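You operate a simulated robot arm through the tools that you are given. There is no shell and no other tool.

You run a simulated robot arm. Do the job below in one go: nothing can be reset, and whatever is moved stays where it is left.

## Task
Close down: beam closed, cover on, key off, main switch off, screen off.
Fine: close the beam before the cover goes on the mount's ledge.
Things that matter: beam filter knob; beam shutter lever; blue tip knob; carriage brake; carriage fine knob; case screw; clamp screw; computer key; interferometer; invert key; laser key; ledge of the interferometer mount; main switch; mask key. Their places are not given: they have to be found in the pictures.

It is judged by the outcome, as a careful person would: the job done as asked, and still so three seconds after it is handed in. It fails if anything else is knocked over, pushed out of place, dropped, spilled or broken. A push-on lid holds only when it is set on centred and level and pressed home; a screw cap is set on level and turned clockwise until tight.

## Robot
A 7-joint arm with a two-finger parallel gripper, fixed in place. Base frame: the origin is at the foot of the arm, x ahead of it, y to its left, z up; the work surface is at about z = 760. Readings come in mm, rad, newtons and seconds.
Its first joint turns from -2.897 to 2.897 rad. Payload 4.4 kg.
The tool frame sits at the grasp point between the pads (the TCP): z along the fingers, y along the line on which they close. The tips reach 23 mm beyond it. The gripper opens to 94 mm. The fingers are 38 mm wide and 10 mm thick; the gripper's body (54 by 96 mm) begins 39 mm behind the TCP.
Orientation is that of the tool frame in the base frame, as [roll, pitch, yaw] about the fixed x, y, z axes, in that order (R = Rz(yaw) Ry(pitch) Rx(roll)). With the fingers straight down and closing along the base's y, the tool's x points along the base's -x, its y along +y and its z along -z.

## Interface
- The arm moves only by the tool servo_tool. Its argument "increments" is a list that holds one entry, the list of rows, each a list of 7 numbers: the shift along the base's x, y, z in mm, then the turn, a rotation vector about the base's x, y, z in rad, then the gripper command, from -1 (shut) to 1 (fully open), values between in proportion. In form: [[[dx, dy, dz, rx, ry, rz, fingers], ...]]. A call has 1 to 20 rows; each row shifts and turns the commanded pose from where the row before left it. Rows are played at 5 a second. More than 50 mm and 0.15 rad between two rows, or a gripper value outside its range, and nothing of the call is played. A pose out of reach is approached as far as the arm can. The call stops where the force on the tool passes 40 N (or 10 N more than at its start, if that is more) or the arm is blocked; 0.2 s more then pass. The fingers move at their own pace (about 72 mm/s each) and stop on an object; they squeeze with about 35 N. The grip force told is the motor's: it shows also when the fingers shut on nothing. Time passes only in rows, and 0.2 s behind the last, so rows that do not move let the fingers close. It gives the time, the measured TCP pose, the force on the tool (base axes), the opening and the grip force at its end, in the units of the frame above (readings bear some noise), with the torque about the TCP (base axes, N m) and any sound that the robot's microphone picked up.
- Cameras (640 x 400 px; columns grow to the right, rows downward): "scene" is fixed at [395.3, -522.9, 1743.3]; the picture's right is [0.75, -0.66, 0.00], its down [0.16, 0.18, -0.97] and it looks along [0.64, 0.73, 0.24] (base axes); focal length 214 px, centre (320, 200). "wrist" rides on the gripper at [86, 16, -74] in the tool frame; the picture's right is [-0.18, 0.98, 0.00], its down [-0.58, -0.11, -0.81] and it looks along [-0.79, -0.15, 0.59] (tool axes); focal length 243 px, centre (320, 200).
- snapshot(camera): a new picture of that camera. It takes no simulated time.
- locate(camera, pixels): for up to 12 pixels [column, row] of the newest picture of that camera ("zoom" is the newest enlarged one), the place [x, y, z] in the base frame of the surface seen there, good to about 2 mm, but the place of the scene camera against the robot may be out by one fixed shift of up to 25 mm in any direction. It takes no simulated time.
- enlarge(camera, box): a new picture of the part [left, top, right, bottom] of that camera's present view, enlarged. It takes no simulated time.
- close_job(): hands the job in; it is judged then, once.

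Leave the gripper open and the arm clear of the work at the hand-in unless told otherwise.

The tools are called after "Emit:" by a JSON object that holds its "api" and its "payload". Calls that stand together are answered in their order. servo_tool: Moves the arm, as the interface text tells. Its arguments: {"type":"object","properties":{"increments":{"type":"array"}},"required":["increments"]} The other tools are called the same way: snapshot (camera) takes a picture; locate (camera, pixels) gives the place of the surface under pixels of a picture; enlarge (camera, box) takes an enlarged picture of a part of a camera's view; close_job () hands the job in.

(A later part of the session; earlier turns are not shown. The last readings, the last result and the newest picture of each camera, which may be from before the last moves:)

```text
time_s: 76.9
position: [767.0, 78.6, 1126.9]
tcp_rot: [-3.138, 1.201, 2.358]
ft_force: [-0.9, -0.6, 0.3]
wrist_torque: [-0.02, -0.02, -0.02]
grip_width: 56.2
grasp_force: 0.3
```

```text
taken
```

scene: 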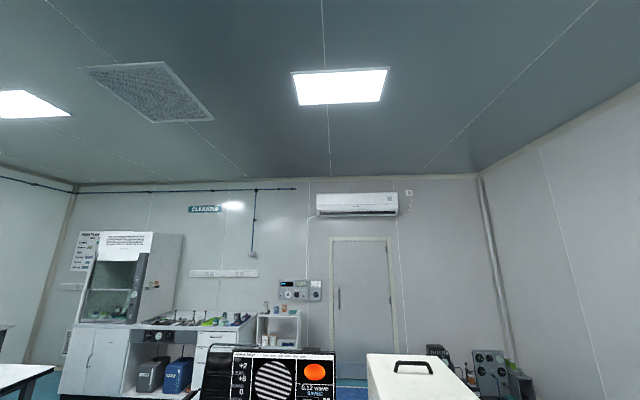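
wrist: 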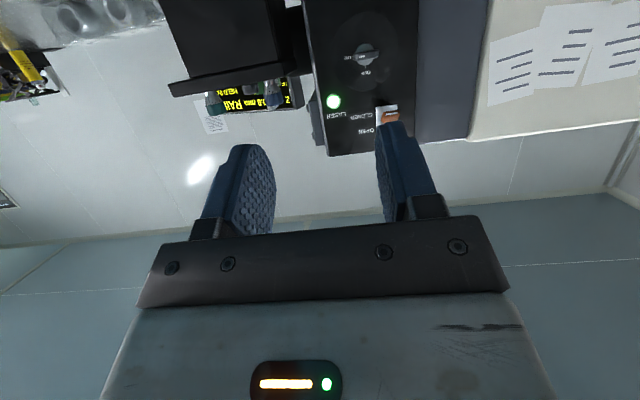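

The panel is square-on. I'll enlarge the key area and locate the key.

Emit:
{"api": "enlarge", "payload": {"camera": "wrist", "box": [310, 0, 420, 100]}}

Emit:
{"api": "locate", "payload": {"camera": "zoom", "pixels": [[320, 215], [300, 215], [350, 210], [375, 205], [320, 190], [320, 240], [320, 280], [250, 225], [270, 220], [380, 215], [325, 225], [340, 200]]}}

```text
4.00 times, centred on (365, 50) of wrist
```

zoom: 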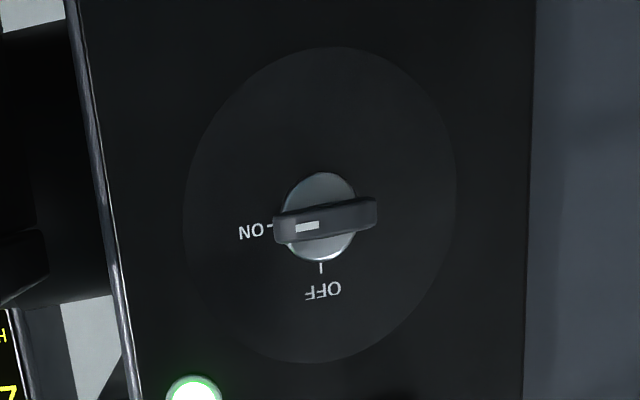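

```text
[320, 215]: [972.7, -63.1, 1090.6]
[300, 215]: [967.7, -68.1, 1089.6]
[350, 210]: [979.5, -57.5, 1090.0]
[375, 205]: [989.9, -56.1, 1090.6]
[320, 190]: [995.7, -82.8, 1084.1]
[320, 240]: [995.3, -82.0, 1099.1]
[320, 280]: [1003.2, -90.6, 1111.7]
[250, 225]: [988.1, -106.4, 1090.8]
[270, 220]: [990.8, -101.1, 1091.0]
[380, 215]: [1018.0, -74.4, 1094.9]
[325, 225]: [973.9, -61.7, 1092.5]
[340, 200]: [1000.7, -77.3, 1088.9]
```

The key's bow is horizontal with its white mark at ON; OFF is a quarter turn counter-clockwise (as a person sees it). Key axis: x+y≈912.5, z≈1091, bow front 41 mm out. I'll level the tool and roll +90° so the fingers close vertically.

Emit:
{"api": "servo_tool", "payload": {"increments": [[[0, 0, 0, -0.0875, -0.0875, 0, 0.2], [0, 0, 0, -0.0875, -0.0875, 0, 0], [0, 0, 0, -0.0875, -0.0875, 0, -0.2], [0, 0, 0, 0.101, -0.101, 0, -0.2], [0, 0, 0, 0.101, -0.101, 0, -0.2], [0, 0, 0, 0.101, -0.101, 0, -0.2], [0, 0, 0, 0.101, -0.101, 0, -0.2], [0, 0, 0, 0.101, -0.101, 0, -0.2], [0, 0, 0, 0.101, -0.101, 0, -0.2], [0, 0, 0, 0.101, -0.101, 0, -0.2], [0, 0, 0, 0.101, -0.101, 0, -0.2], [0, 0, 0, 0.101, -0.101, 0, -0.2], [0, 0, 0, 0.101, -0.101, 0, -0.2], [0, 0, 0, 0.101, -0.101, 0, -0.2], [0, 0, 0, 0, 0, 0, -0.2]]]}}

Emit:
{"api": "snapshot", "payload": {"camera": "wrist"}}

```text
time_s: 80.1
position: [767.0, 77.7, 1130.1]
tcp_rot: [1.576, -0.003, 0.786]
ft_force: [-0.6, 0.0, 0.1]
wrist_torque: [0.01, 0.01, -0.01]
grip_width: 37.4
grasp_force: 0.0
```

```text
taken
```

wrist: 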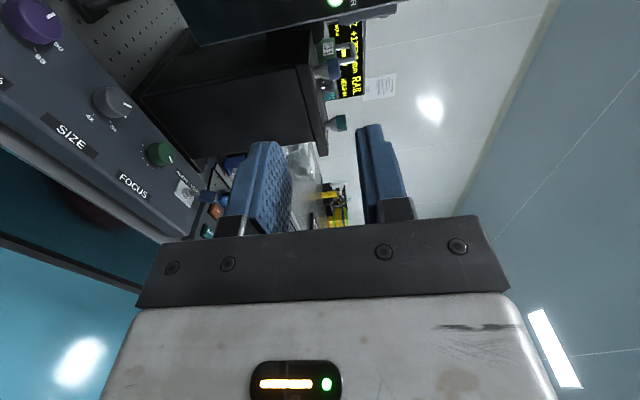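

The roll worked. Move to a stand-off on the key's axis (o≈140 mm).

Emit:
{"api": "servo_tool", "payload": {"increments": [[[27.5, -13.8, -7.8, 0, 0, 0, -0.2], [27.5, -13.8, -7.8, 0, 0, 0, -0.2], [27.5, -13.8, -7.8, 0, 0, 0, -0.2], [27.5, -13.8, -7.8, 0, 0, 0, -0.2], [27.5, -13.8, -7.8, 0, 0, 0, -0.2], [0, 0, 0, 0, 0, 0, -0.2]]]}}

Emit:
{"api": "snapshot", "payload": {"camera": "wrist"}}

```text
time_s: 81.5
position: [903.3, 9.7, 1088.8]
tcp_rot: [1.575, -0.003, 0.784]
ft_force: [0.4, 0.2, -0.4]
wrist_torque: [-0.01, 0.0, 0.0]
grip_width: 37.3
grasp_force: 0.1
```

```text
taken
```

wrist: 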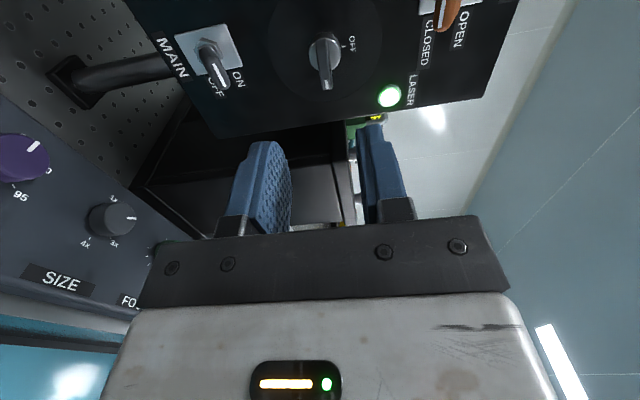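

Now the picture's right is world up. Key at (325,62), MAIN switch at (215,70). I'll locate both precisely.

Emit:
{"api": "enlarge", "payload": {"camera": "wrist", "box": [190, 10, 370, 120]}}

Emit:
{"api": "locate", "payload": {"camera": "wrist", "pixels": [[322, 60], [324, 70], [326, 80], [320, 50], [318, 70], [330, 70], [212, 60], [217, 75], [220, 85], [205, 45], [325, 88], [324, 40]]}}

```text
3.56 times, centred on (280, 65) of wrist
```

zoom: 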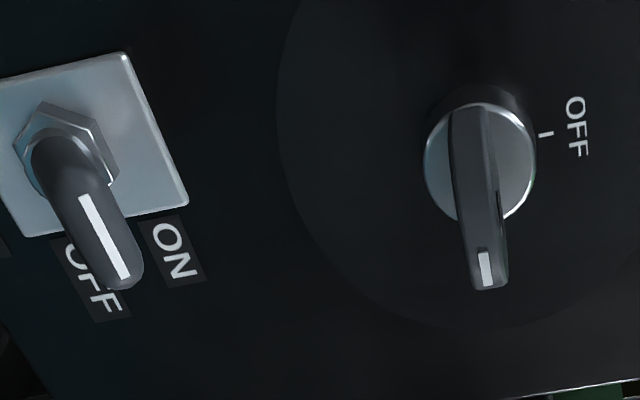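

```text
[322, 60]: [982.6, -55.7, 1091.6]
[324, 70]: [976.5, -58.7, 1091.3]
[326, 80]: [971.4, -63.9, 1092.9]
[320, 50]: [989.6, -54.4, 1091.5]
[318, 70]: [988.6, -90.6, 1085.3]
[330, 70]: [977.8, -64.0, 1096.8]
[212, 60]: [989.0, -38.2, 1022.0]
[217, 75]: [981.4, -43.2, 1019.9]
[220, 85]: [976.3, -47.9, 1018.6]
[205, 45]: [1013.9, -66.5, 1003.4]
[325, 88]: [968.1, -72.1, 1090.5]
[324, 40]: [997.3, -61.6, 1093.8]
```

Key bow centre z≈1092, front 41.6 mm from panel. Advance 100 mm along the axis, raised 3 mm.

Emit:
{"api": "servo_tool", "payload": {"increments": [[[12, -12, 1, 0, 0, 0, -0.2], [12, -12, 1, 0, 0, 0, -0.2], [12, -12, 1, 0, 0, 0, -0.2], [12, -12, 0, 0, 0, 0, -0.2], [10, -10, 0, 0, 0, 0, -0.2], [6, -6, 0, 0, 0, 0, -0.2], [5, -5, 0, 0, 0, 0, -0.2], [0, 0, 0, 0, 0, 0, -0.2]]]}}

Emit:
{"api": "snapshot", "payload": {"camera": "wrist"}}

Emit:
{"api": "enlarge", "payload": {"camera": "wrist", "box": [220, 80, 420, 240]}}

```text
time_s: 83.3
position: [973.2, -59.7, 1092.1]
tcp_rot: [1.576, -0.004, 0.785]
ft_force: [0.1, 0.4, -0.4]
wrist_torque: [-0.01, 0.03, 0.01]
grip_width: 37.7
grasp_force: 0.1
```

```text
taken
```

wrist: 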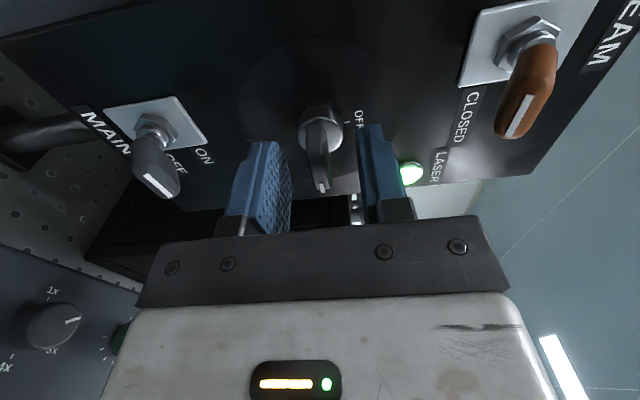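

```text
2.50 times, centred on (320, 160) of wrist
```

zoom: 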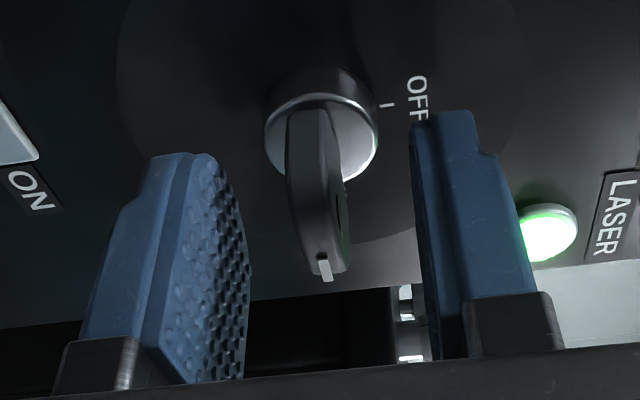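

The bow is between the pads. Close the fingers.

Emit:
{"api": "servo_tool", "payload": {"increments": [[[0, 0, 0, 0, 0, 0, -0.4], [0, 0, 0, 0, 0, 0, -0.6], [0, 0, 0, 0, 0, 0, -1], [0, 0, 0, 0, 0, 0, -1], [0, 0, 0, 0, 0, 0, -1]]]}}

Emit:
{"api": "snapshot", "payload": {"camera": "wrist"}}

```text
time_s: 84.5
position: [972.9, -59.8, 1093.4]
tcp_rot: [1.577, -0.001, 0.784]
ft_force: [1.0, -0.8, -1.7]
wrist_torque: [-0.53, -0.32, 0.11]
grip_width: 8.4
grasp_force: 44.6
```

```text
taken
```

wrist: 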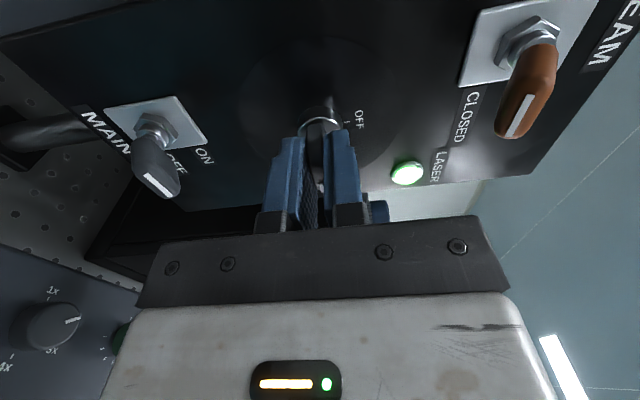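

Bow gripped (8.4 mm). Begin turning counter-clockwise (toward OFF), a bit first.

Emit:
{"api": "servo_tool", "payload": {"increments": [[[0, 0, -0.8, -0.0707, 0.0707, 0, -1], [0, 0, 0, -0.0707, 0.0707, 0, -1], [0, 0, 0, -0.0707, 0.0707, 0, -1], [0, 0, 0, -0.0707, 0.0707, 0, -1], [0, 0, 0, 0, 0, 0, -1]]]}}

Emit:
{"api": "snapshot", "payload": {"camera": "wrist"}}

```text
time_s: 85.8
position: [972.7, -60.7, 1091.6]
tcp_rot: [1.574, 0.4, 0.781]
ft_force: [-17.9, -4.1, 4.2]
wrist_torque: [-0.35, -0.3, 0.45]
grip_width: 8.5
grasp_force: 45.2
stopped in row 5: the force on the tool passed its limit at 40 N (the readings are from after the stop); the commanded pose is now the measured one
```

```text
taken
```

wrist: 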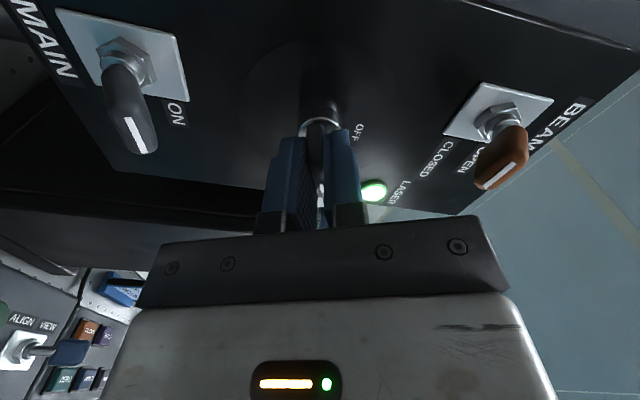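

The key turned 0.4 rad but a lateral load grew (tool pulled toward -x). I'll shift slightly to relieve it and read the force.

Emit:
{"api": "servo_tool", "payload": {"increments": [[[-1, -0.5, 0, 0, 0, 0, -1], [0, 0, 0, 0, 0, 0, -1]]]}}

```text
time_s: 86.3
position: [973.0, -59.8, 1092.1]
tcp_rot: [1.574, 0.398, 0.784]
ft_force: [10.6, 3.0, 4.9]
wrist_torque: [-0.69, -0.68, -0.78]
grip_width: 8.5
grasp_force: 44.8
```

Emit:
{"api": "servo_tool", "payload": {"increments": [[[0.4, 0.1, 0, -0.0354, 0.0354, 0, -1], [0, 0, 0, -0.0354, 0.0354, 0, -1], [0, 0, 0, 0, 0, 0, -1]]]}}

```text
time_s: 87.2
position: [972.2, -59.1, 1092.0]
tcp_rot: [1.572, 0.5, 0.782]
ft_force: [11.8, -5.9, 18.1]
wrist_torque: [-0.02, -0.03, 1.24]
grip_width: 8.3
grasp_force: 44.8
```

Forces show small offsets; I follow the force direction as I turn.

Emit:
{"api": "servo_tool", "payload": {"increments": [[[0.3, -0.2, 0.6, -0.0354, 0.0354, 0, -1], [0, 0, 0, -0.0354, 0.0354, 0, -1], [0, 0, 0, 0, 0, 0, -1]]]}}

```text
time_s: 88.0
position: [973.3, -59.8, 1091.9]
tcp_rot: [1.575, 0.602, 0.781]
ft_force: [8.8, -8.8, 8.7]
wrist_torque: [-0.89, -0.92, -0.64]
grip_width: 8.4
grasp_force: 45.0
heard: click
```

A click was heard. Continue turning to the OFF position.

Emit:
{"api": "servo_tool", "payload": {"increments": [[[0.2, -0.2, 0.3, -0.0354, 0.0354, 0, -1], [0, 0, 0, -0.0354, 0.0354, 0, -1], [0, 0, 0, -0.0354, 0.0354, 0, -1], [0, 0, 0, 0, 0, 0, -1]]]}}

Emit:
{"api": "snapshot", "payload": {"camera": "wrist"}}

```text
time_s: 89.0
position: [973.6, -60.9, 1092.6]
tcp_rot: [1.575, 0.748, 0.783]
ft_force: [9.5, 2.9, 5.7]
wrist_torque: [-0.46, -0.43, 0.31]
grip_width: 8.3
grasp_force: 45.0
```

```text
taken
```

wrist: 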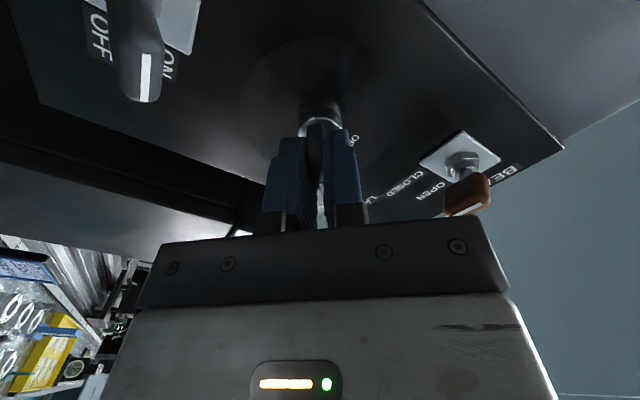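

Emit:
{"api": "servo_tool", "payload": {"increments": [[[0.2, 0, 0.2, -0.0354, 0.0354, 0, -1], [0, 0, 0, -0.0354, 0.0354, 0, -1], [0, 0, 0, -0.0354, 0.0354, 0, -1], [0, 0, 0, -0.0354, 0.0354, 0, -1], [0, 0, 0, 0, 0, 0, -1]]]}}

```text
time_s: 90.2
position: [972.6, -59.7, 1091.9]
tcp_rot: [1.574, 0.953, 0.784]
ft_force: [-33.0, 14.6, -6.1]
wrist_torque: [-0.4, -0.36, 0.2]
grip_width: 8.5
grasp_force: 45.4
```

Emit:
{"api": "servo_tool", "payload": {"increments": [[[-0.7, 0.3, -0.1, 0, 0, 0, -1], [0, 0, 0, -0.0354, 0.0354, 0, -1], [0, 0, 0, -0.0354, 0.0354, 0, -1], [0, 0, 0, 0, 0, 0, -1]]]}}

```text
time_s: 91.2
position: [973.5, -60.9, 1092.4]
tcp_rot: [1.573, 1.052, 0.783]
ft_force: [11.1, 16.8, -22.0]
wrist_torque: [-0.28, -0.27, 0.51]
grip_width: 8.3
grasp_force: 44.7
```

Emit:
{"api": "servo_tool", "payload": {"increments": [[[0.25, 0.35, -0.5, -0.0354, 0.0354, 0, -1], [0, 0, 0, -0.0354, 0.0354, 0, -1], [0, 0, 0, 0, 0, 0, -1]]]}}

```text
time_s: 92.0
position: [972.9, -59.4, 1091.5]
tcp_rot: [1.574, 1.152, 0.782]
ft_force: [-8.8, 17.9, -23.2]
wrist_torque: [0.38, 0.38, 0.88]
grip_width: 8.4
grasp_force: 44.7
```

Emit:
{"api": "servo_tool", "payload": {"increments": [[[-0.2, 0.4, -0.6, -0.0354, 0.0354, 0, -1], [0, 0, 0, -0.0354, 0.0354, 0, -1], [0, 0, 0, 0, 0, 0, -1]]]}}

```text
time_s: 92.8
position: [971.8, -59.8, 1091.4]
tcp_rot: [1.568, 1.251, 0.78]
ft_force: [6.1, 10.3, -22.5]
wrist_torque: [0.77, 0.79, 1.04]
grip_width: 8.3
grasp_force: 45.5
```

Emit:
{"api": "servo_tool", "payload": {"increments": [[[0.1, 0.2, -0.7, -0.0354, 0.0354, 0, -1], [0, 0, 0, -0.0354, 0.0354, 0, -1], [0, 0, 0, 0, 0, 0, -1]]]}}

Emit:
{"api": "snapshot", "payload": {"camera": "wrist"}}

```text
time_s: 93.5
position: [971.4, -60.3, 1091.2]
tcp_rot: [1.56, 1.35, 0.77]
ft_force: [-5.1, -4.8, -9.6]
wrist_torque: [-0.35, -0.33, 0.53]
grip_width: 8.5
grasp_force: 44.7
```

```text
taken
```

wrist: 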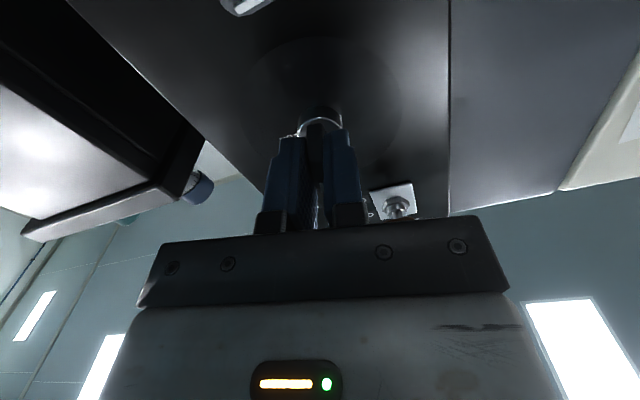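

Now at ~1.35 rad. Two more small steps to reach 90°.

Emit:
{"api": "servo_tool", "payload": {"increments": [[[0, 0, -0.3, -0.0354, 0.0354, 0, -1], [0, 0, 0, -0.0354, 0.0354, 0, -1], [0, 0, 0, 0, 0, 0, -1]]]}}

Emit:
{"api": "servo_tool", "payload": {"increments": [[[0, 0, 0, -0.0354, 0.0354, 0, -1], [0, 0, 0, -0.0354, 0.0354, 0, -1], [0, 0, 0, 0, 0, 0, -1]]]}}

```text
time_s: 94.3
position: [972.2, -60.3, 1091.2]
tcp_rot: [1.549, 1.449, 0.756]
ft_force: [-6.6, -20.2, 4.2]
wrist_torque: [-0.19, -0.14, 0.56]
grip_width: 8.3
grasp_force: 44.9
```

```text
time_s: 95.2
position: [972.6, -60.4, 1092.0]
tcp_rot: [1.437, 1.551, 0.641]
ft_force: [-6.2, -9.4, 0.4]
wrist_torque: [0.34, 0.37, 0.64]
grip_width: 8.6
grasp_force: 45.3
stopped in row 3: the force on the tool passed its limit at 41 N (the readings are from after the stop); the commanded pose is now the measured one
```

Turned ~89°. Release the key and back straight off to check.

Emit:
{"api": "servo_tool", "payload": {"increments": [[[0, 0, 0, 0, 0, 0, -0.7], [0, 0, 0, 0, 0, 0, -0.4], [0, 0, 0, 0, 0, 0, -0.2], [-5, 5, 0, 0, 0, 0, -0.2], [-12, 12, 0, 0, 0, 0, -0.2], [-20, 20, 0, 0, 0, 0, -0.2], [-25, 25, 0, 0, 0, 0, -0.2], [-25, 25, 20, 0, 0, 0, -0.2], [-15, 15, 20, 0, 0, 0, -0.2], [0, 0, 0, 0, 0, 0, -0.2]]]}}

Emit:
{"api": "snapshot", "payload": {"camera": "wrist"}}

```text
time_s: 97.4
position: [869.6, 43.1, 1130.8]
tcp_rot: [1.445, 1.551, 0.654]
ft_force: [-0.9, 0.6, 0.4]
wrist_torque: [-0.02, -0.03, 0.01]
grip_width: 37.5
grasp_force: 0.1
```

```text
taken
```

wrist: 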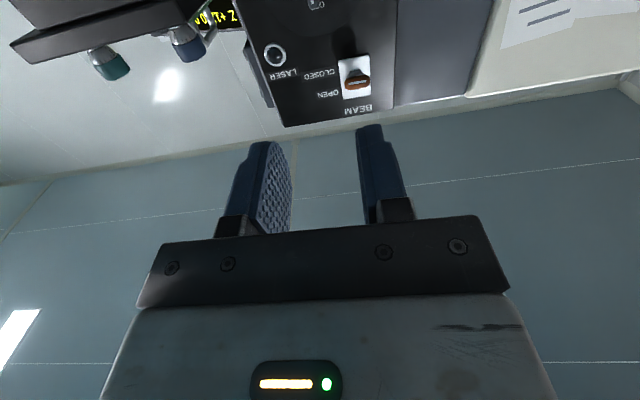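

The LASER lamp is off. I'll tilt down to V pose and check key and MAIN.

Emit:
{"api": "servo_tool", "payload": {"increments": [[[-10, 10, 0, 0.0875, 0.0875, 0, -0.5], [-10, 10, 0, 0.0875, 0.0875, 0, -1], [-10, 10, 0, 0.0875, 0.0875, 0, -1], [-10, 10, 0, 0.0875, 0.0875, 0, -1], [0, 0, 0, 0, 0, 0, -1]]]}}

Emit:
{"api": "snapshot", "payload": {"camera": "wrist"}}

Emit:
{"api": "enlarge", "payload": {"camera": "wrist", "box": [220, 0, 440, 140]}}

```text
time_s: 98.6
position: [830.7, 81.5, 1131.1]
tcp_rot: [3.112, 1.077, 2.317]
ft_force: [0.8, 0.1, -1.6]
wrist_torque: [0.01, 0.02, 0.01]
grip_width: 0.1
grasp_force: 35.1
```

```text
taken
```

wrist: 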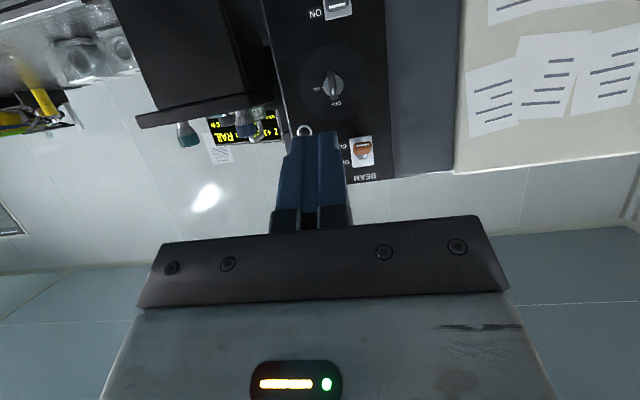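

```text
2.86 times, centred on (330, 70) of wrist
```

zoom: 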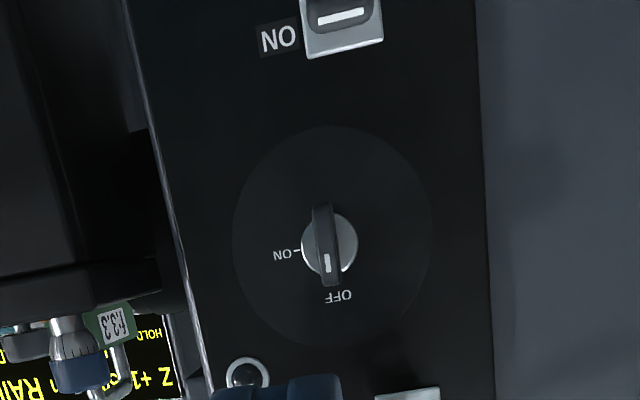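

Key is at OFF, laser lamp dark. Now MAIN: I'll lower to view the switch and measure.

Emit:
{"api": "servo_tool", "payload": {"increments": [[[0, 0, -25, 0, 0, 0, -1], [0, 0, -25, 0, 0, 0, -1], [0, 0, -25, 0, 0, 0, -1], [0, 0, -25, 0, 0, 0, -1], [0, 0, 0, 0, 0, 0, -1]]]}}

Emit:
{"api": "snapshot", "payload": {"camera": "wrist"}}

Emit:
{"api": "enlarge", "payload": {"camera": "wrist", "box": [250, 20, 410, 120]}}

```text
time_s: 99.8
position: [830.2, 82.1, 1033.9]
tcp_rot: [3.112, 1.079, 2.315]
ft_force: [1.0, 0.2, 0.3]
wrist_torque: [0.01, 0.02, -0.02]
grip_width: 0.0
grasp_force: 35.2
```

```text
taken
```

wrist: 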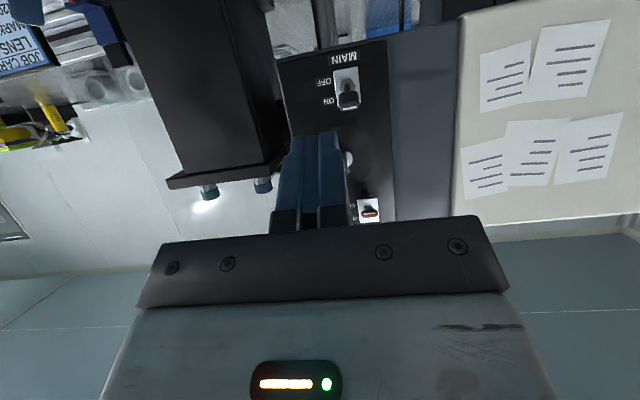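

```text
4.00 times, centred on (330, 70) of wrist
```

zoom: 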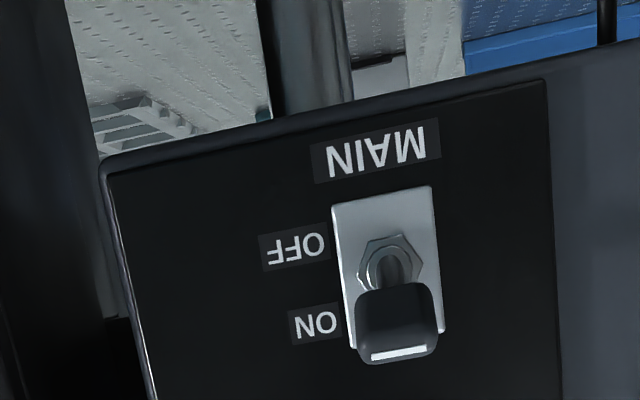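

Emit:
{"api": "locate", "payload": {"camera": "zoom", "pixels": [[395, 262], [395, 290], [400, 310], [370, 320], [430, 315], [400, 335], [400, 352], [400, 361], [370, 355], [435, 340], [380, 240], [345, 300]]}}

```text
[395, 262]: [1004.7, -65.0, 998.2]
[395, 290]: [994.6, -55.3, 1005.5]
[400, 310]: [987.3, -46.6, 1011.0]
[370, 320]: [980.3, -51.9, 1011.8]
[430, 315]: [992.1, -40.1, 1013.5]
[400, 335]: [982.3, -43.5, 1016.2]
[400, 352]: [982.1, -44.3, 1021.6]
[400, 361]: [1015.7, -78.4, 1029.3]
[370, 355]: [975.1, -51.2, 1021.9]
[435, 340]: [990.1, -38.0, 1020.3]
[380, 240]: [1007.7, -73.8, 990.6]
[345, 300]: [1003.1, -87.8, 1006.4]
```

MAIN toggle: cap x+y 924–952, z top ≈1024, 48 mm out, at ON (up). I'll level the tool (10° down) and go to a stand-off in front of the gap between key and toggle.

Emit:
{"api": "servo_tool", "payload": {"increments": [[[22, -15.5, 4.6, -0.076, -0.076, 0.013, -1], [22, -15.5, 4.6, -0.076, -0.076, 0.013, -1], [22, -15.5, 4.6, -0.076, -0.076, 0.013, -1], [22, -15.5, 4.6, 0, 0, 0, -1], [0, 0, 0, 0, 0, 0, -1]]]}}

Emit:
{"api": "snapshot", "payload": {"camera": "wrist"}}

```text
time_s: 101.0
position: [916.9, 19.5, 1048.2]
tcp_rot: [3.072, 1.401, 2.315]
ft_force: [0.6, -0.4, -0.4]
wrist_torque: [0.0, -0.01, 0.0]
grip_width: 0.0
grasp_force: 34.9
```

```text
taken
```

wrist: 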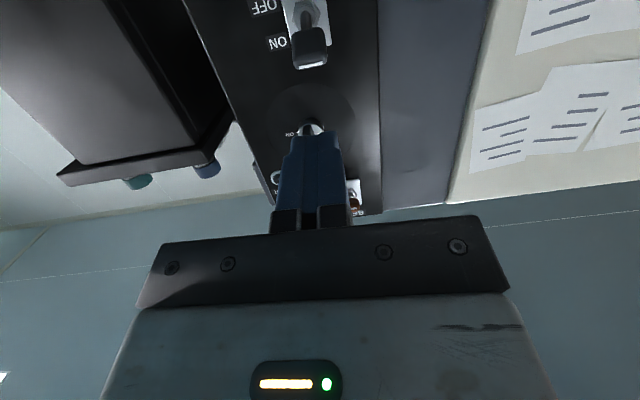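

Orientation good. Move in above the toggle (6 mm clearance), stopping over it.

Emit:
{"api": "servo_tool", "payload": {"increments": [[[0, 0, 4.6, 0, 0, 0, -1], [12, -11.3, 0, 0, 0, 0, -1], [12, -11.3, 0, 0, 0, 0, -1], [12, -11.3, 0, 0, 0, 0, -1], [12, -11.3, 0, 0, 0, 0, -1], [11, -11, 0, 0, 0, 0, -1], [0, 0, 0, 0, 0, 0, -1]]]}}

Emit:
{"api": "snapshot", "payload": {"camera": "wrist"}}

Emit:
{"api": "enlarge", "payload": {"camera": "wrist", "box": [220, 60, 420, 220]}}

```text
time_s: 102.6
position: [977.7, -35.1, 1054.9]
tcp_rot: [3.071, 1.403, 2.316]
ft_force: [0.1, 0.5, -0.2]
wrist_torque: [0.02, 0.03, 0.02]
grip_width: 0.1
grasp_force: 35.0
```

```text
taken
```

wrist: 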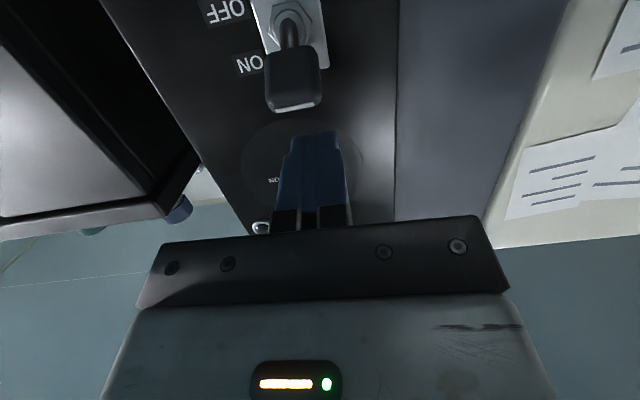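

```text
2.50 times, centred on (320, 140) of wrist
```

zoom: 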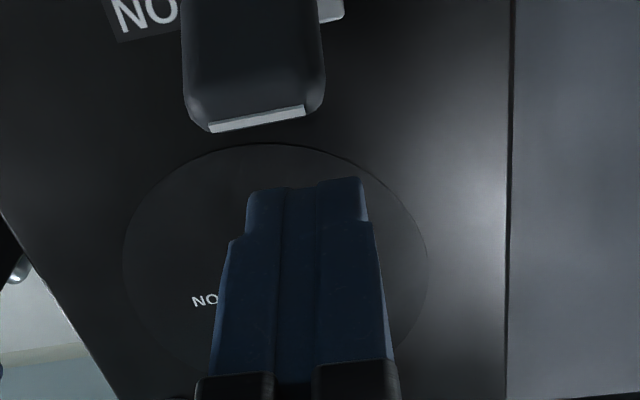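

Fingers are slightly left of the toggle's centre; shift 3.5 mm and press down gradually.

Emit:
{"api": "servo_tool", "payload": {"increments": [[[-2.5, -2.5, 0, 0, 0, 0, -1], [0, 0, -4, 0, 0, 0, -1], [0, 0, -4, 0, 0, 0, -1], [0, 0, -4, 0, 0, 0, -1], [0, 0, -4, 0, 0, 0, -1], [0, 0, -4, 0, 0, 0, -1], [0, 0, -4, 0, 0, 0, -1], [0, 0, -4, 0, 0, 0, -1], [0, 0, -4, 0, 0, 0, -1], [0, 0, -3, 0, 0, 0, -1], [0, 0, 0, 0, 0, 0, -1]]]}}

Emit:
{"api": "snapshot", "payload": {"camera": "wrist"}}

```text
time_s: 105.0
position: [975.3, -37.8, 1019.4]
tcp_rot: [3.071, 1.398, 2.317]
ft_force: [-0.1, 0.3, -0.2]
wrist_torque: [-0.02, 0.0, -0.03]
grip_width: 0.0
grasp_force: 34.7
```

```text
taken
```

wrist: 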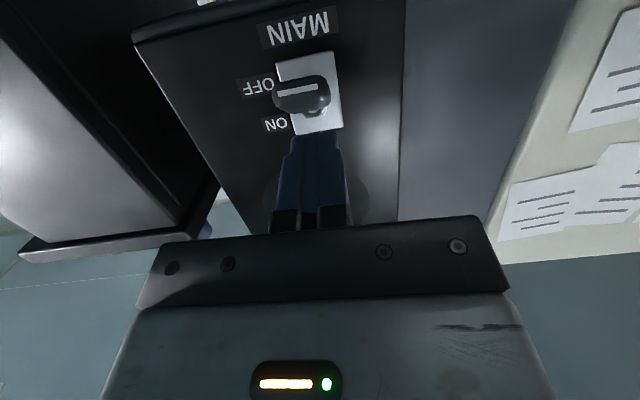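

The toggle has flipped toward OFF. Press a few mm more to ensure it's at its stop.

Emit:
{"api": "servo_tool", "payload": {"increments": [[[0, 0, -2, 0, 0, 0, -1], [0, 0, -2, 0, 0, 0, -1], [0, 0, 0, 0, 0, 0, -1]]]}}

Emit:
{"api": "enlarge", "payload": {"camera": "wrist", "box": [230, 0, 390, 140]}}

```text
time_s: 105.8
position: [975.0, -39.0, 1015.2]
tcp_rot: [3.073, 1.399, 2.317]
ft_force: [0.4, 0.8, -0.1]
wrist_torque: [-0.01, 0.0, -0.01]
grip_width: 0.1
grasp_force: 35.0
```

```text
2.86 times, centred on (310, 70) of wrist
```

zoom: 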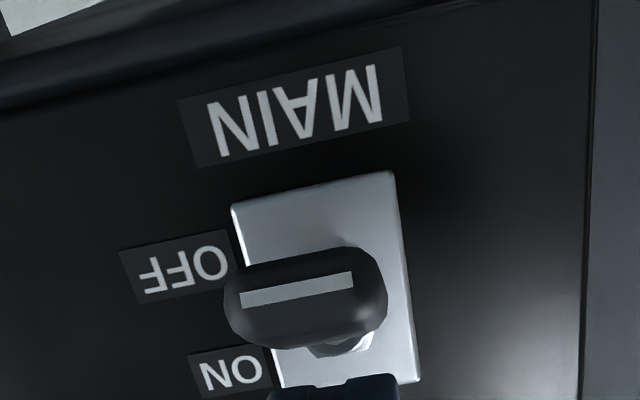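

MAIN is OFF. Back straight out, then go look at the monitor/computer bar near (960,556,790).

Emit:
{"api": "servo_tool", "payload": {"increments": [[[-12, 12, 1, 0, 0, 0, -1], [-20, 20, 2, 0, 0, 0, -1], [-25, 25, 5, 0, 0, 0, -1], [-25, 25, 10, 0, 0, 0, -1], [-30, 20, 20, 0, 0, 0, -1], [-40, 10, 20, 0, 0, 0, -1], [-40, 0, 20, 0, 0, 0, -1], [0, 0, 0, 0, 0, 0, -1]]]}}

Emit:
{"api": "snapshot", "payload": {"camera": "wrist"}}

Emit:
{"api": "snapshot", "payload": {"camera": "scene"}}

```text
time_s: 107.6
position: [782.8, 75.6, 1094.2]
tcp_rot: [3.074, 1.399, 2.317]
ft_force: [0.1, 0.6, 0.0]
wrist_torque: [-0.03, 0.0, 0.03]
grip_width: 0.0
grasp_force: 35.4
```

```text
taken
```

wrist: 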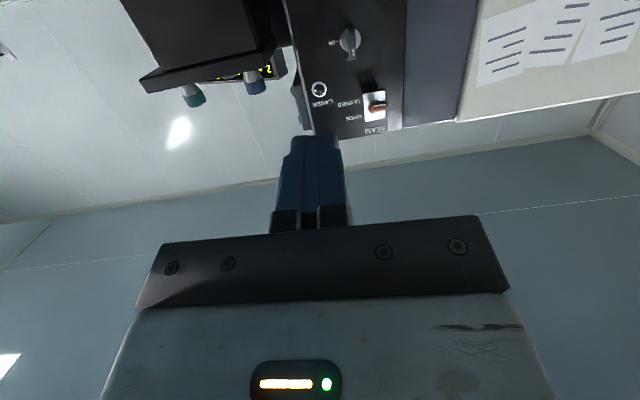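

```text
taken
```

scene: 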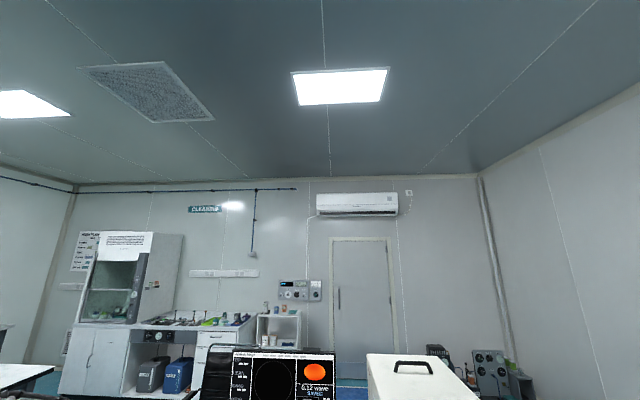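

Emit:
{"api": "enlarge", "payload": {"camera": "wrist", "box": [290, 20, 430, 140]}}

Emit:
{"api": "locate", "payload": {"camera": "wrist", "pixels": [[378, 107], [375, 95], [350, 45], [352, 58]]}}

```text
3.33 times, centred on (360, 80) of wrist
```

zoom: 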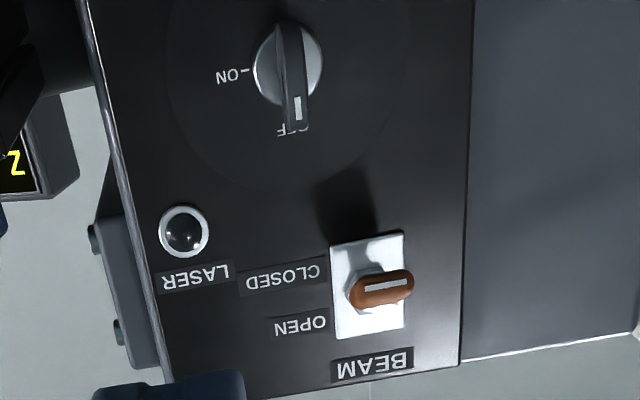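

```text
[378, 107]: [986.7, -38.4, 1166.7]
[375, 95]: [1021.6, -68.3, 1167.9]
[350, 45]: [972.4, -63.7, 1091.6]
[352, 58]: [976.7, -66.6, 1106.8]
```

Beam CLOSED, key OFF, laser lamp dark — all confirmed. Now turn toward the monitor stand/computer bar.

Emit:
{"api": "servo_tool", "payload": {"increments": [[[-12, 22, 5, 0, 0, 0.138, -1], [-12, 22, 5, 0, 0, 0.138, -1], [-12, 22, 5, 0, 0, 0.138, -1], [-12, 22, 5, 0, 0, 0.138, -1], [-12, 22, 5, 0, 0, 0.138, -1], [-12, 22, 5, 0, 0, 0.138, -1], [-12, 22, 5, 0, 0, 0.138, -1], [-12, 22, 5, 0, 0, 0.138, -1], [-12, 22, 5, 0, 0, 0.138, -1], [-12, 22, 5, 0, 0, 0.138, -1], [-12, 22, 5, 0, 0, 0.138, -1], [5, 5, -10, -0.09, 0.107, 0, -1], [5, 5, -10, -0.09, 0.107, 0, -1], [5, 5, -10, -0.09, 0.107, 0, -1], [5, 5, -10, -0.09, 0.107, 0, -1], [5, 5, -10, -0.09, 0.107, 0, -1], [0, 0, 0, 0, 0, 0, -1]]]}}

Emit:
{"api": "snapshot", "payload": {"camera": "wrist"}}

```text
time_s: 111.2
position: [675.7, 338.0, 1099.3]
tcp_rot: [3.079, 0.7, -2.442]
ft_force: [-0.3, 0.4, 0.4]
wrist_torque: [0.0, 0.0, -0.01]
grip_width: 0.1
grasp_force: 35.3
```

```text
taken
```

wrist: 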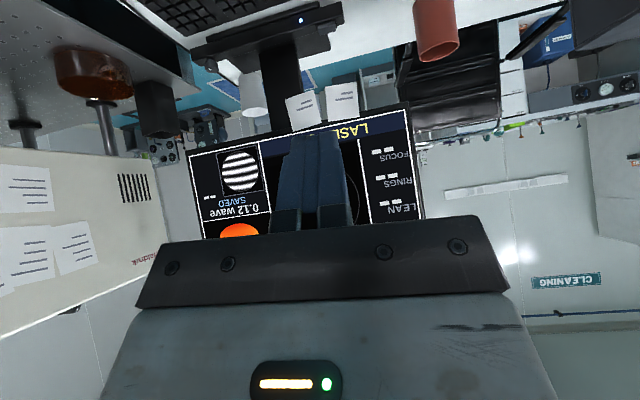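

The screen says "LASE…" (off). At its foot a black bar with a blue lamp (300,20). Zoom in.

Emit:
{"api": "enlarge", "payload": {"camera": "wrist", "box": [190, 0, 350, 100]}}

Emit:
{"api": "enlarge", "payload": {"camera": "wrist", "box": [180, 80, 440, 240]}}

```text
4.00 times, centred on (270, 50) of wrist
```

zoom: 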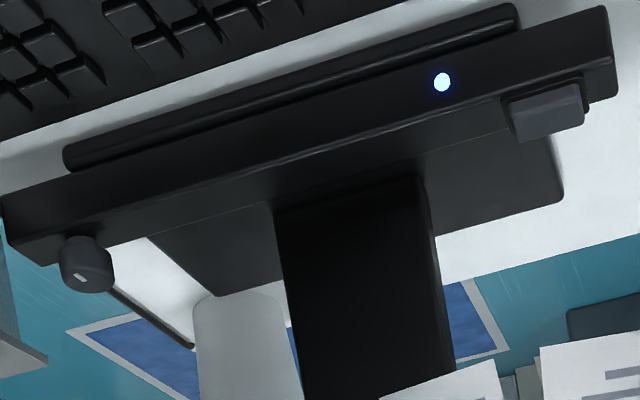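

```text
2.46 times, centred on (310, 160) of wrist
```

zoom: 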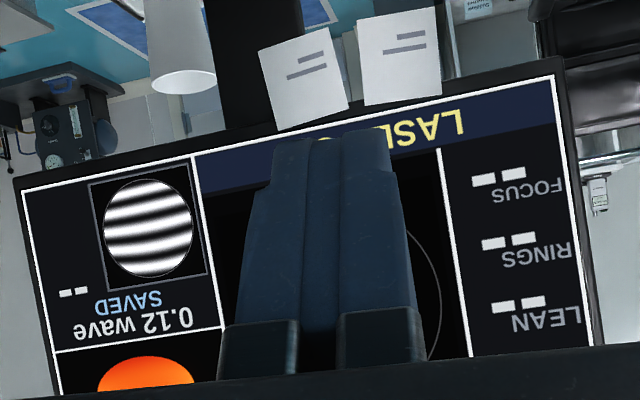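

The bar has a rectangular key on top beside the blue lamp (zoom (545,110)) — the computer key — and a round knob at the other end. I'll locate the key.

Emit:
{"api": "enlarge", "payload": {"camera": "wrist", "box": [280, 0, 350, 50]}}

Emit:
{"api": "locate", "payload": {"camera": "zoom", "pixels": [[420, 210], [360, 225], [480, 195], [420, 245], [420, 180], [420, 260], [375, 260], [485, 230], [500, 160], [300, 200], [190, 150], [550, 120]]}}

```text
8.00 times, centred on (315, 25) of wrist
```

zoom: 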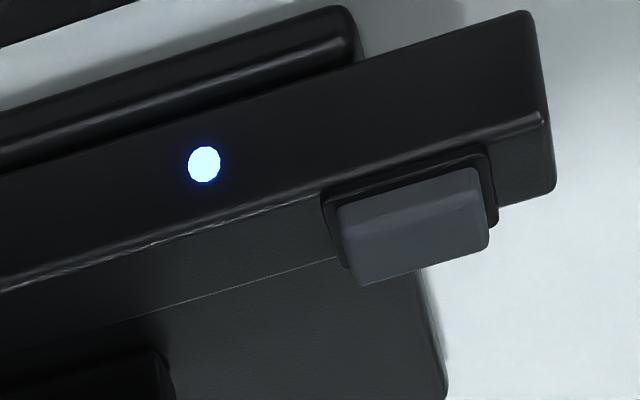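

```text
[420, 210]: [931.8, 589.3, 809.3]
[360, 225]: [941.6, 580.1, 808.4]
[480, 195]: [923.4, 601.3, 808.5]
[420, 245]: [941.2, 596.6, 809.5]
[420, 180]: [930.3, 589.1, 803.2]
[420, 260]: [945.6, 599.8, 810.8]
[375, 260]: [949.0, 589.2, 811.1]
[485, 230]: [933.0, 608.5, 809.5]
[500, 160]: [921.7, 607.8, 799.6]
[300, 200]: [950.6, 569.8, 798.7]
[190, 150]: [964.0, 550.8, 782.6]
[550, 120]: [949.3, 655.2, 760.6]
```

Key top ≈(936,595), z≈809.5 — far out (radius ≈1109 mm), so I need a forward-tilted tool. I'll set azimuth ≈32°, tilt 63° from down, rolled so the camera sits to the right side, with fingers shut — first at this safe spot.

Emit:
{"api": "servo_tool", "payload": {"increments": [[[0, 0, 0, 0, 0, -0.135, -1], [0, 0, 0, 0.0715, -0.1125, 0, -1], [0, 0, 0, 0.0715, -0.1125, 0, -1], [0, 0, 0, 0.0715, -0.1125, 0, -1], [0, 0, 0, -0.1074, -0.0683, 0.0648, -1], [0, 0, 0, -0.1074, -0.0683, 0.0648, -1], [0, 0, 0, -0.1074, -0.0683, 0.0648, -1], [0, 0, 0, -0.1074, -0.0683, 0.0648, -1], [0, 0, 0, -0.1074, -0.0683, 0.0648, -1], [0, 0, 0, -0.1074, -0.0683, 0.0648, -1], [0, 0, 0, -0.1074, -0.0683, 0.0648, -1], [0, 0, 0, -0.1074, -0.0683, 0.0648, -1], [0, 0, 0, -0.1074, -0.0683, 0.0648, -1], [0, 0, 0, -0.1074, -0.0683, 0.0648, -1], [0, 0, 0, -0.1074, -0.0683, 0.0648, -1], [0, 0, 0, 0, 0, 0, -1]]]}}

Emit:
{"api": "snapshot", "payload": {"camera": "wrist"}}

```text
time_s: 114.6
position: [675.6, 343.2, 1102.0]
tcp_rot: [-2.114, -0.024, -1.058]
ft_force: [0.1, -0.7, -0.3]
wrist_torque: [0.04, -0.01, 0.01]
grip_width: 0.0
grasp_force: 34.7
out of reach, approached as far as the arm can: row 3
```

```text
taken
```

wrist: 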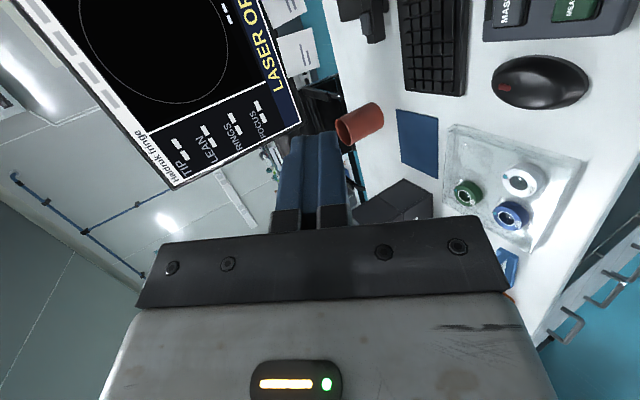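

Orientation is close (tilt 59°, azimuth 29°). Before extending, I'll locate nearby obstacles: mug (360,122), monitor corner, notes, keyboard end.

Emit:
{"api": "locate", "payload": {"camera": "wrist", "pixels": [[350, 130], [375, 110], [295, 120], [230, 10], [272, 50], [300, 60], [435, 60], [365, 20], [345, 35], [410, 110], [385, 15], [290, 10]]}}

Emit:
{"api": "enlarge", "payload": {"camera": "wrist", "box": [240, 0, 440, 125]}}

```text
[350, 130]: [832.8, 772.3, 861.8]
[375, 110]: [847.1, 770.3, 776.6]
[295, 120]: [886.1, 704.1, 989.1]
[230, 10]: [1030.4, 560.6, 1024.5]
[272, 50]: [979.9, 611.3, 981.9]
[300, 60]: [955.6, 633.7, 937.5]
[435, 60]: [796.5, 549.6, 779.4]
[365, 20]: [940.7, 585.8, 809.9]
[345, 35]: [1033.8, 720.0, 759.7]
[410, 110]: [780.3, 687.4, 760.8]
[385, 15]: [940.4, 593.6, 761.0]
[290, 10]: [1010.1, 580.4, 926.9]
```

```text
3.20 times, centred on (340, 62) of wrist
```

zoom: 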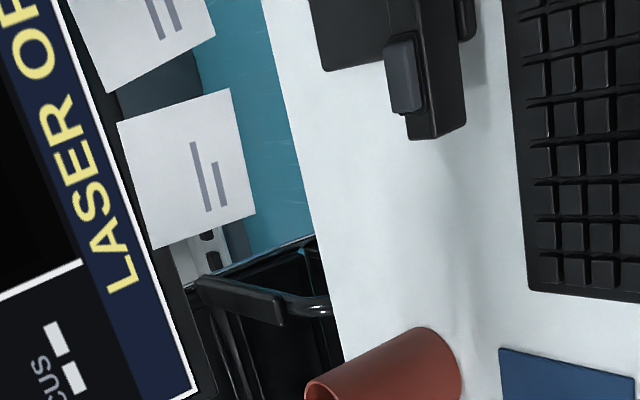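

"LASER OFF" shows on the screen. Clear space: mug is at (835,772), monitor plane x+y≈1591. Extend toward the key, staying high.

Emit:
{"api": "servo_tool", "payload": {"increments": [[[22.7, 22.4, -19, 0, 0, 0, -1], [22.7, 22.4, -19, 0, 0, 0, -1], [22.7, 22.4, -19, 0, 0, 0, -1], [22.7, 22.4, -19, 0, 0, 0, -1], [22.7, 22.4, -19, 0, 0, 0, -1], [22.7, 22.4, -19, 0, 0, 0, -1], [22.7, 22.4, -19, 0, 0, 0, -1], [22.7, 22.4, -19, 0, 0, 0, -1], [22.7, 22.4, -19, 0, 0, 0, -1], [0, 0, 0, 0, 0, 0, -1]]]}}

Emit:
{"api": "snapshot", "payload": {"camera": "wrist"}}

```text
time_s: 116.8
position: [879.5, 546.0, 930.5]
tcp_rot: [-2.115, -0.024, -1.059]
ft_force: [0.4, 0.7, 0.0]
wrist_torque: [0.02, 0.01, -0.01]
grip_width: 0.0
grasp_force: 34.9
```

```text
taken
```

wrist: 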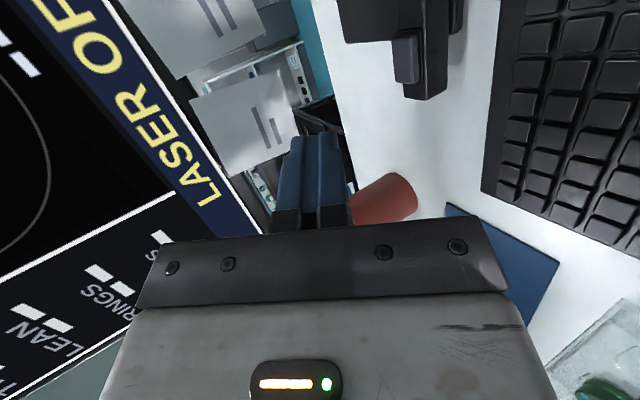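

Reach is fine so far. Key at (406,58). Re-measure it.

Emit:
{"api": "enlarge", "payload": {"camera": "wrist", "box": [360, 10, 460, 110]}}

Emit:
{"api": "locate", "payload": {"camera": "wrist", "pixels": [[405, 45], [405, 60], [405, 75], [397, 60], [413, 60], [418, 80], [402, 40], [412, 78], [430, 60], [435, 80]]}}

```text
4.00 times, centred on (410, 60) of wrist
```

zoom: 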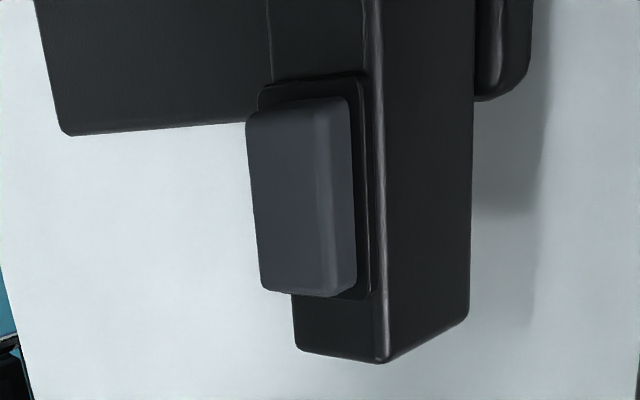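

```text
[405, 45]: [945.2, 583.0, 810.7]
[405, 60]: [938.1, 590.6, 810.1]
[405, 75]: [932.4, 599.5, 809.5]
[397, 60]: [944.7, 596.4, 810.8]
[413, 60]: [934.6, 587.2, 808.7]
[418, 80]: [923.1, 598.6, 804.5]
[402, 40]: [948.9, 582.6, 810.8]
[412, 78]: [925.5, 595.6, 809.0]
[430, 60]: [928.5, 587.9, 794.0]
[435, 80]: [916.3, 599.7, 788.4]
```

Key centre ≈(938,592,810). Move to 20 mm above contact.

Emit:
{"api": "servo_tool", "payload": {"increments": [[[11.2, 9.45, -18, 0, 0, 0, -1], [11.2, 9.45, -18, 0, 0, 0, -1], [11.2, 9.45, -18, 0, 0, 0, -1], [11.2, 9.45, -18, 0, 0, 0, -1], [0, 0, -8, 0, 0, 0, -1], [0, 0, 0, 0, 0, 0, -1]]]}}

Emit:
{"api": "snapshot", "payload": {"camera": "wrist"}}

Emit:
{"api": "enlarge", "payload": {"camera": "wrist", "box": [270, 70, 450, 210]}}

```text
time_s: 118.2
position: [923.6, 581.8, 850.7]
tcp_rot: [-2.113, -0.025, -1.056]
ft_force: [0.0, -0.1, -0.9]
wrist_torque: [0.01, -0.02, 0.0]
grip_width: 0.0
grasp_force: 35.3
```

```text
taken
```

wrist: 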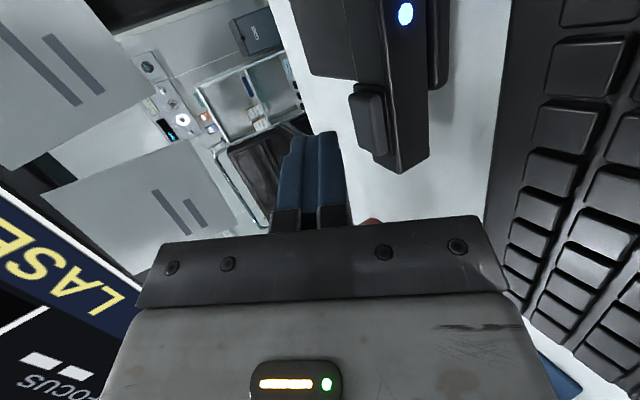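

```text
2.86 times, centred on (360, 140) of wrist
```

zoom: 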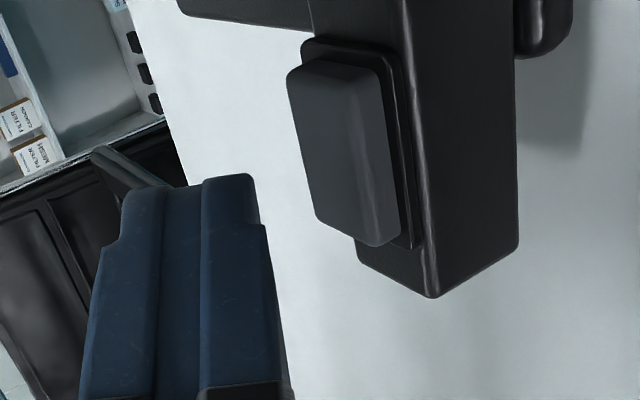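

The lower finger tip is right above the key (≈20 mm). Lower toward contact.

Emit:
{"api": "servo_tool", "payload": {"increments": [[[0, 0, -4, 0, 0, 0, -1], [0, 0, -4, 0, 0, 0, -1], [0, 0, -4, 0, 0, 0, -1], [0, 0, -3, 0, 0, 0, -1], [0, 0, -1.5, 0, 0, 0, -1], [0, 0, 0, 0, 0, 0, -1]]]}}

Emit:
{"api": "snapshot", "payload": {"camera": "wrist"}}

Emit:
{"api": "enlarge", "payload": {"camera": "wrist", "box": [270, 70, 450, 210]}}

```text
time_s: 119.6
position: [922.8, 579.8, 835.6]
tcp_rot: [-2.115, -0.024, -1.058]
ft_force: [-0.3, 0.0, 0.6]
wrist_torque: [0.02, -0.01, 0.03]
grip_width: 0.0
grasp_force: 35.3
```

```text
taken
```

wrist: 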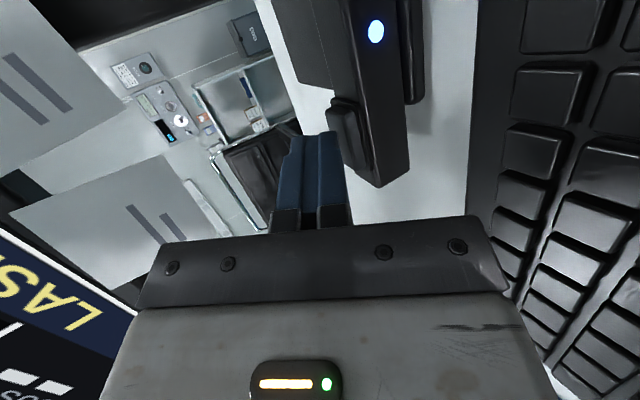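

```text
2.86 times, centred on (360, 140) of wrist
```

zoom: 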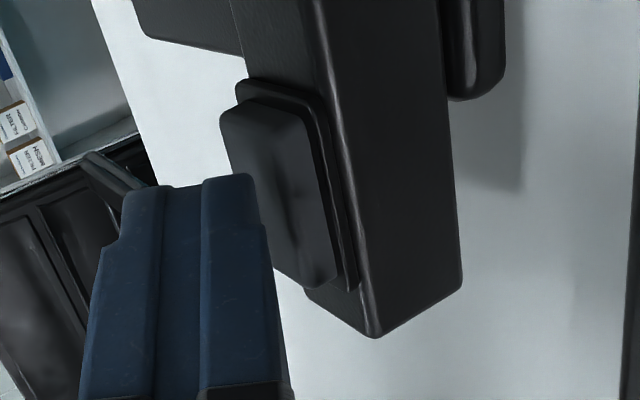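

Almost touching. Continue in 1 mm steps, listening for a click.

Emit:
{"api": "servo_tool", "payload": {"increments": [[[0, 0, -1, 0, 0, 0, -1], [0, 0, -1, 0, 0, 0, -1], [0, 0, -1, 0, 0, 0, -1], [0, 0, -1, 0, 0, 0, -1], [0, 0, -1, 0, 0, 0, -1], [0, 0, 0, 0, 0, 0, -1]]]}}

Emit:
{"api": "snapshot", "payload": {"camera": "wrist"}}

```text
time_s: 121.0
position: [924.5, 581.9, 829.5]
tcp_rot: [-2.113, -0.024, -1.057]
ft_force: [0.7, -0.4, -0.1]
wrist_torque: [0.02, -0.01, 0.01]
grip_width: 0.4
grasp_force: 35.4
```

```text
taken
```

wrist: 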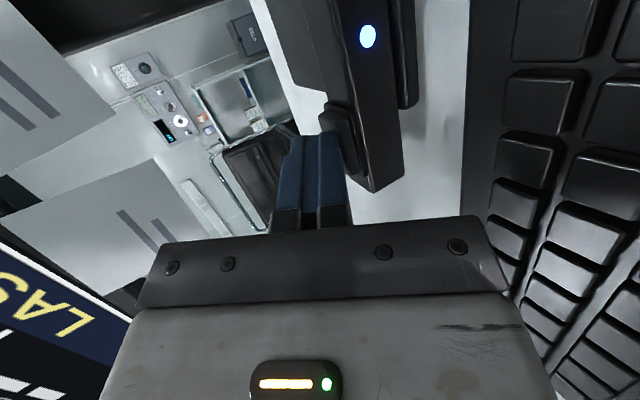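

No contact yet; continue.

Emit:
{"api": "servo_tool", "payload": {"increments": [[[0, 0, -1, 0, 0, 0, -1], [0, 0, -1, 0, 0, 0, -1], [0, 0, -1, 0, 0, 0, -1], [0, 0, 0, 0, 0, 0, -1]]]}}

Emit:
{"api": "snapshot", "payload": {"camera": "wrist"}}

Emit:
{"api": "enlarge", "payload": {"camera": "wrist", "box": [270, 70, 450, 210]}}

```text
time_s: 122.0
position: [923.0, 582.5, 827.9]
tcp_rot: [-2.113, -0.025, -1.059]
ft_force: [0.5, 0.5, 1.8]
wrist_torque: [0.05, 0.02, 0.0]
grip_width: 0.1
grasp_force: 35.3
heard: click
```

```text
taken
```

wrist: 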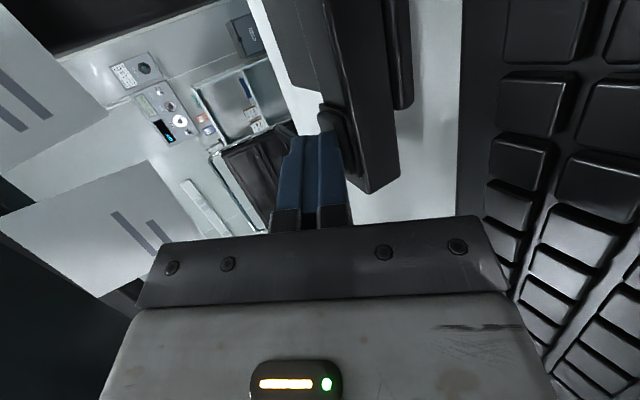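

```text
2.86 times, centred on (360, 140) of wrist
```

zoom: 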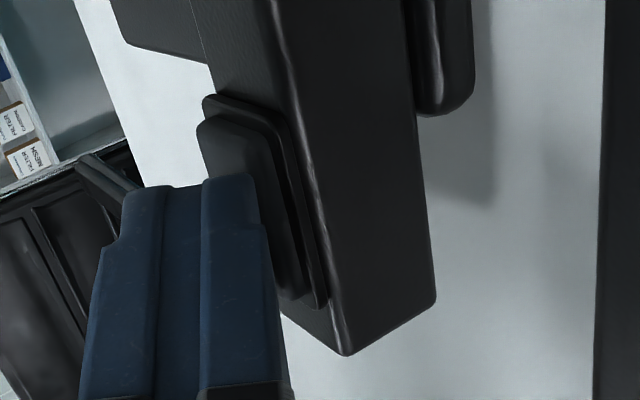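

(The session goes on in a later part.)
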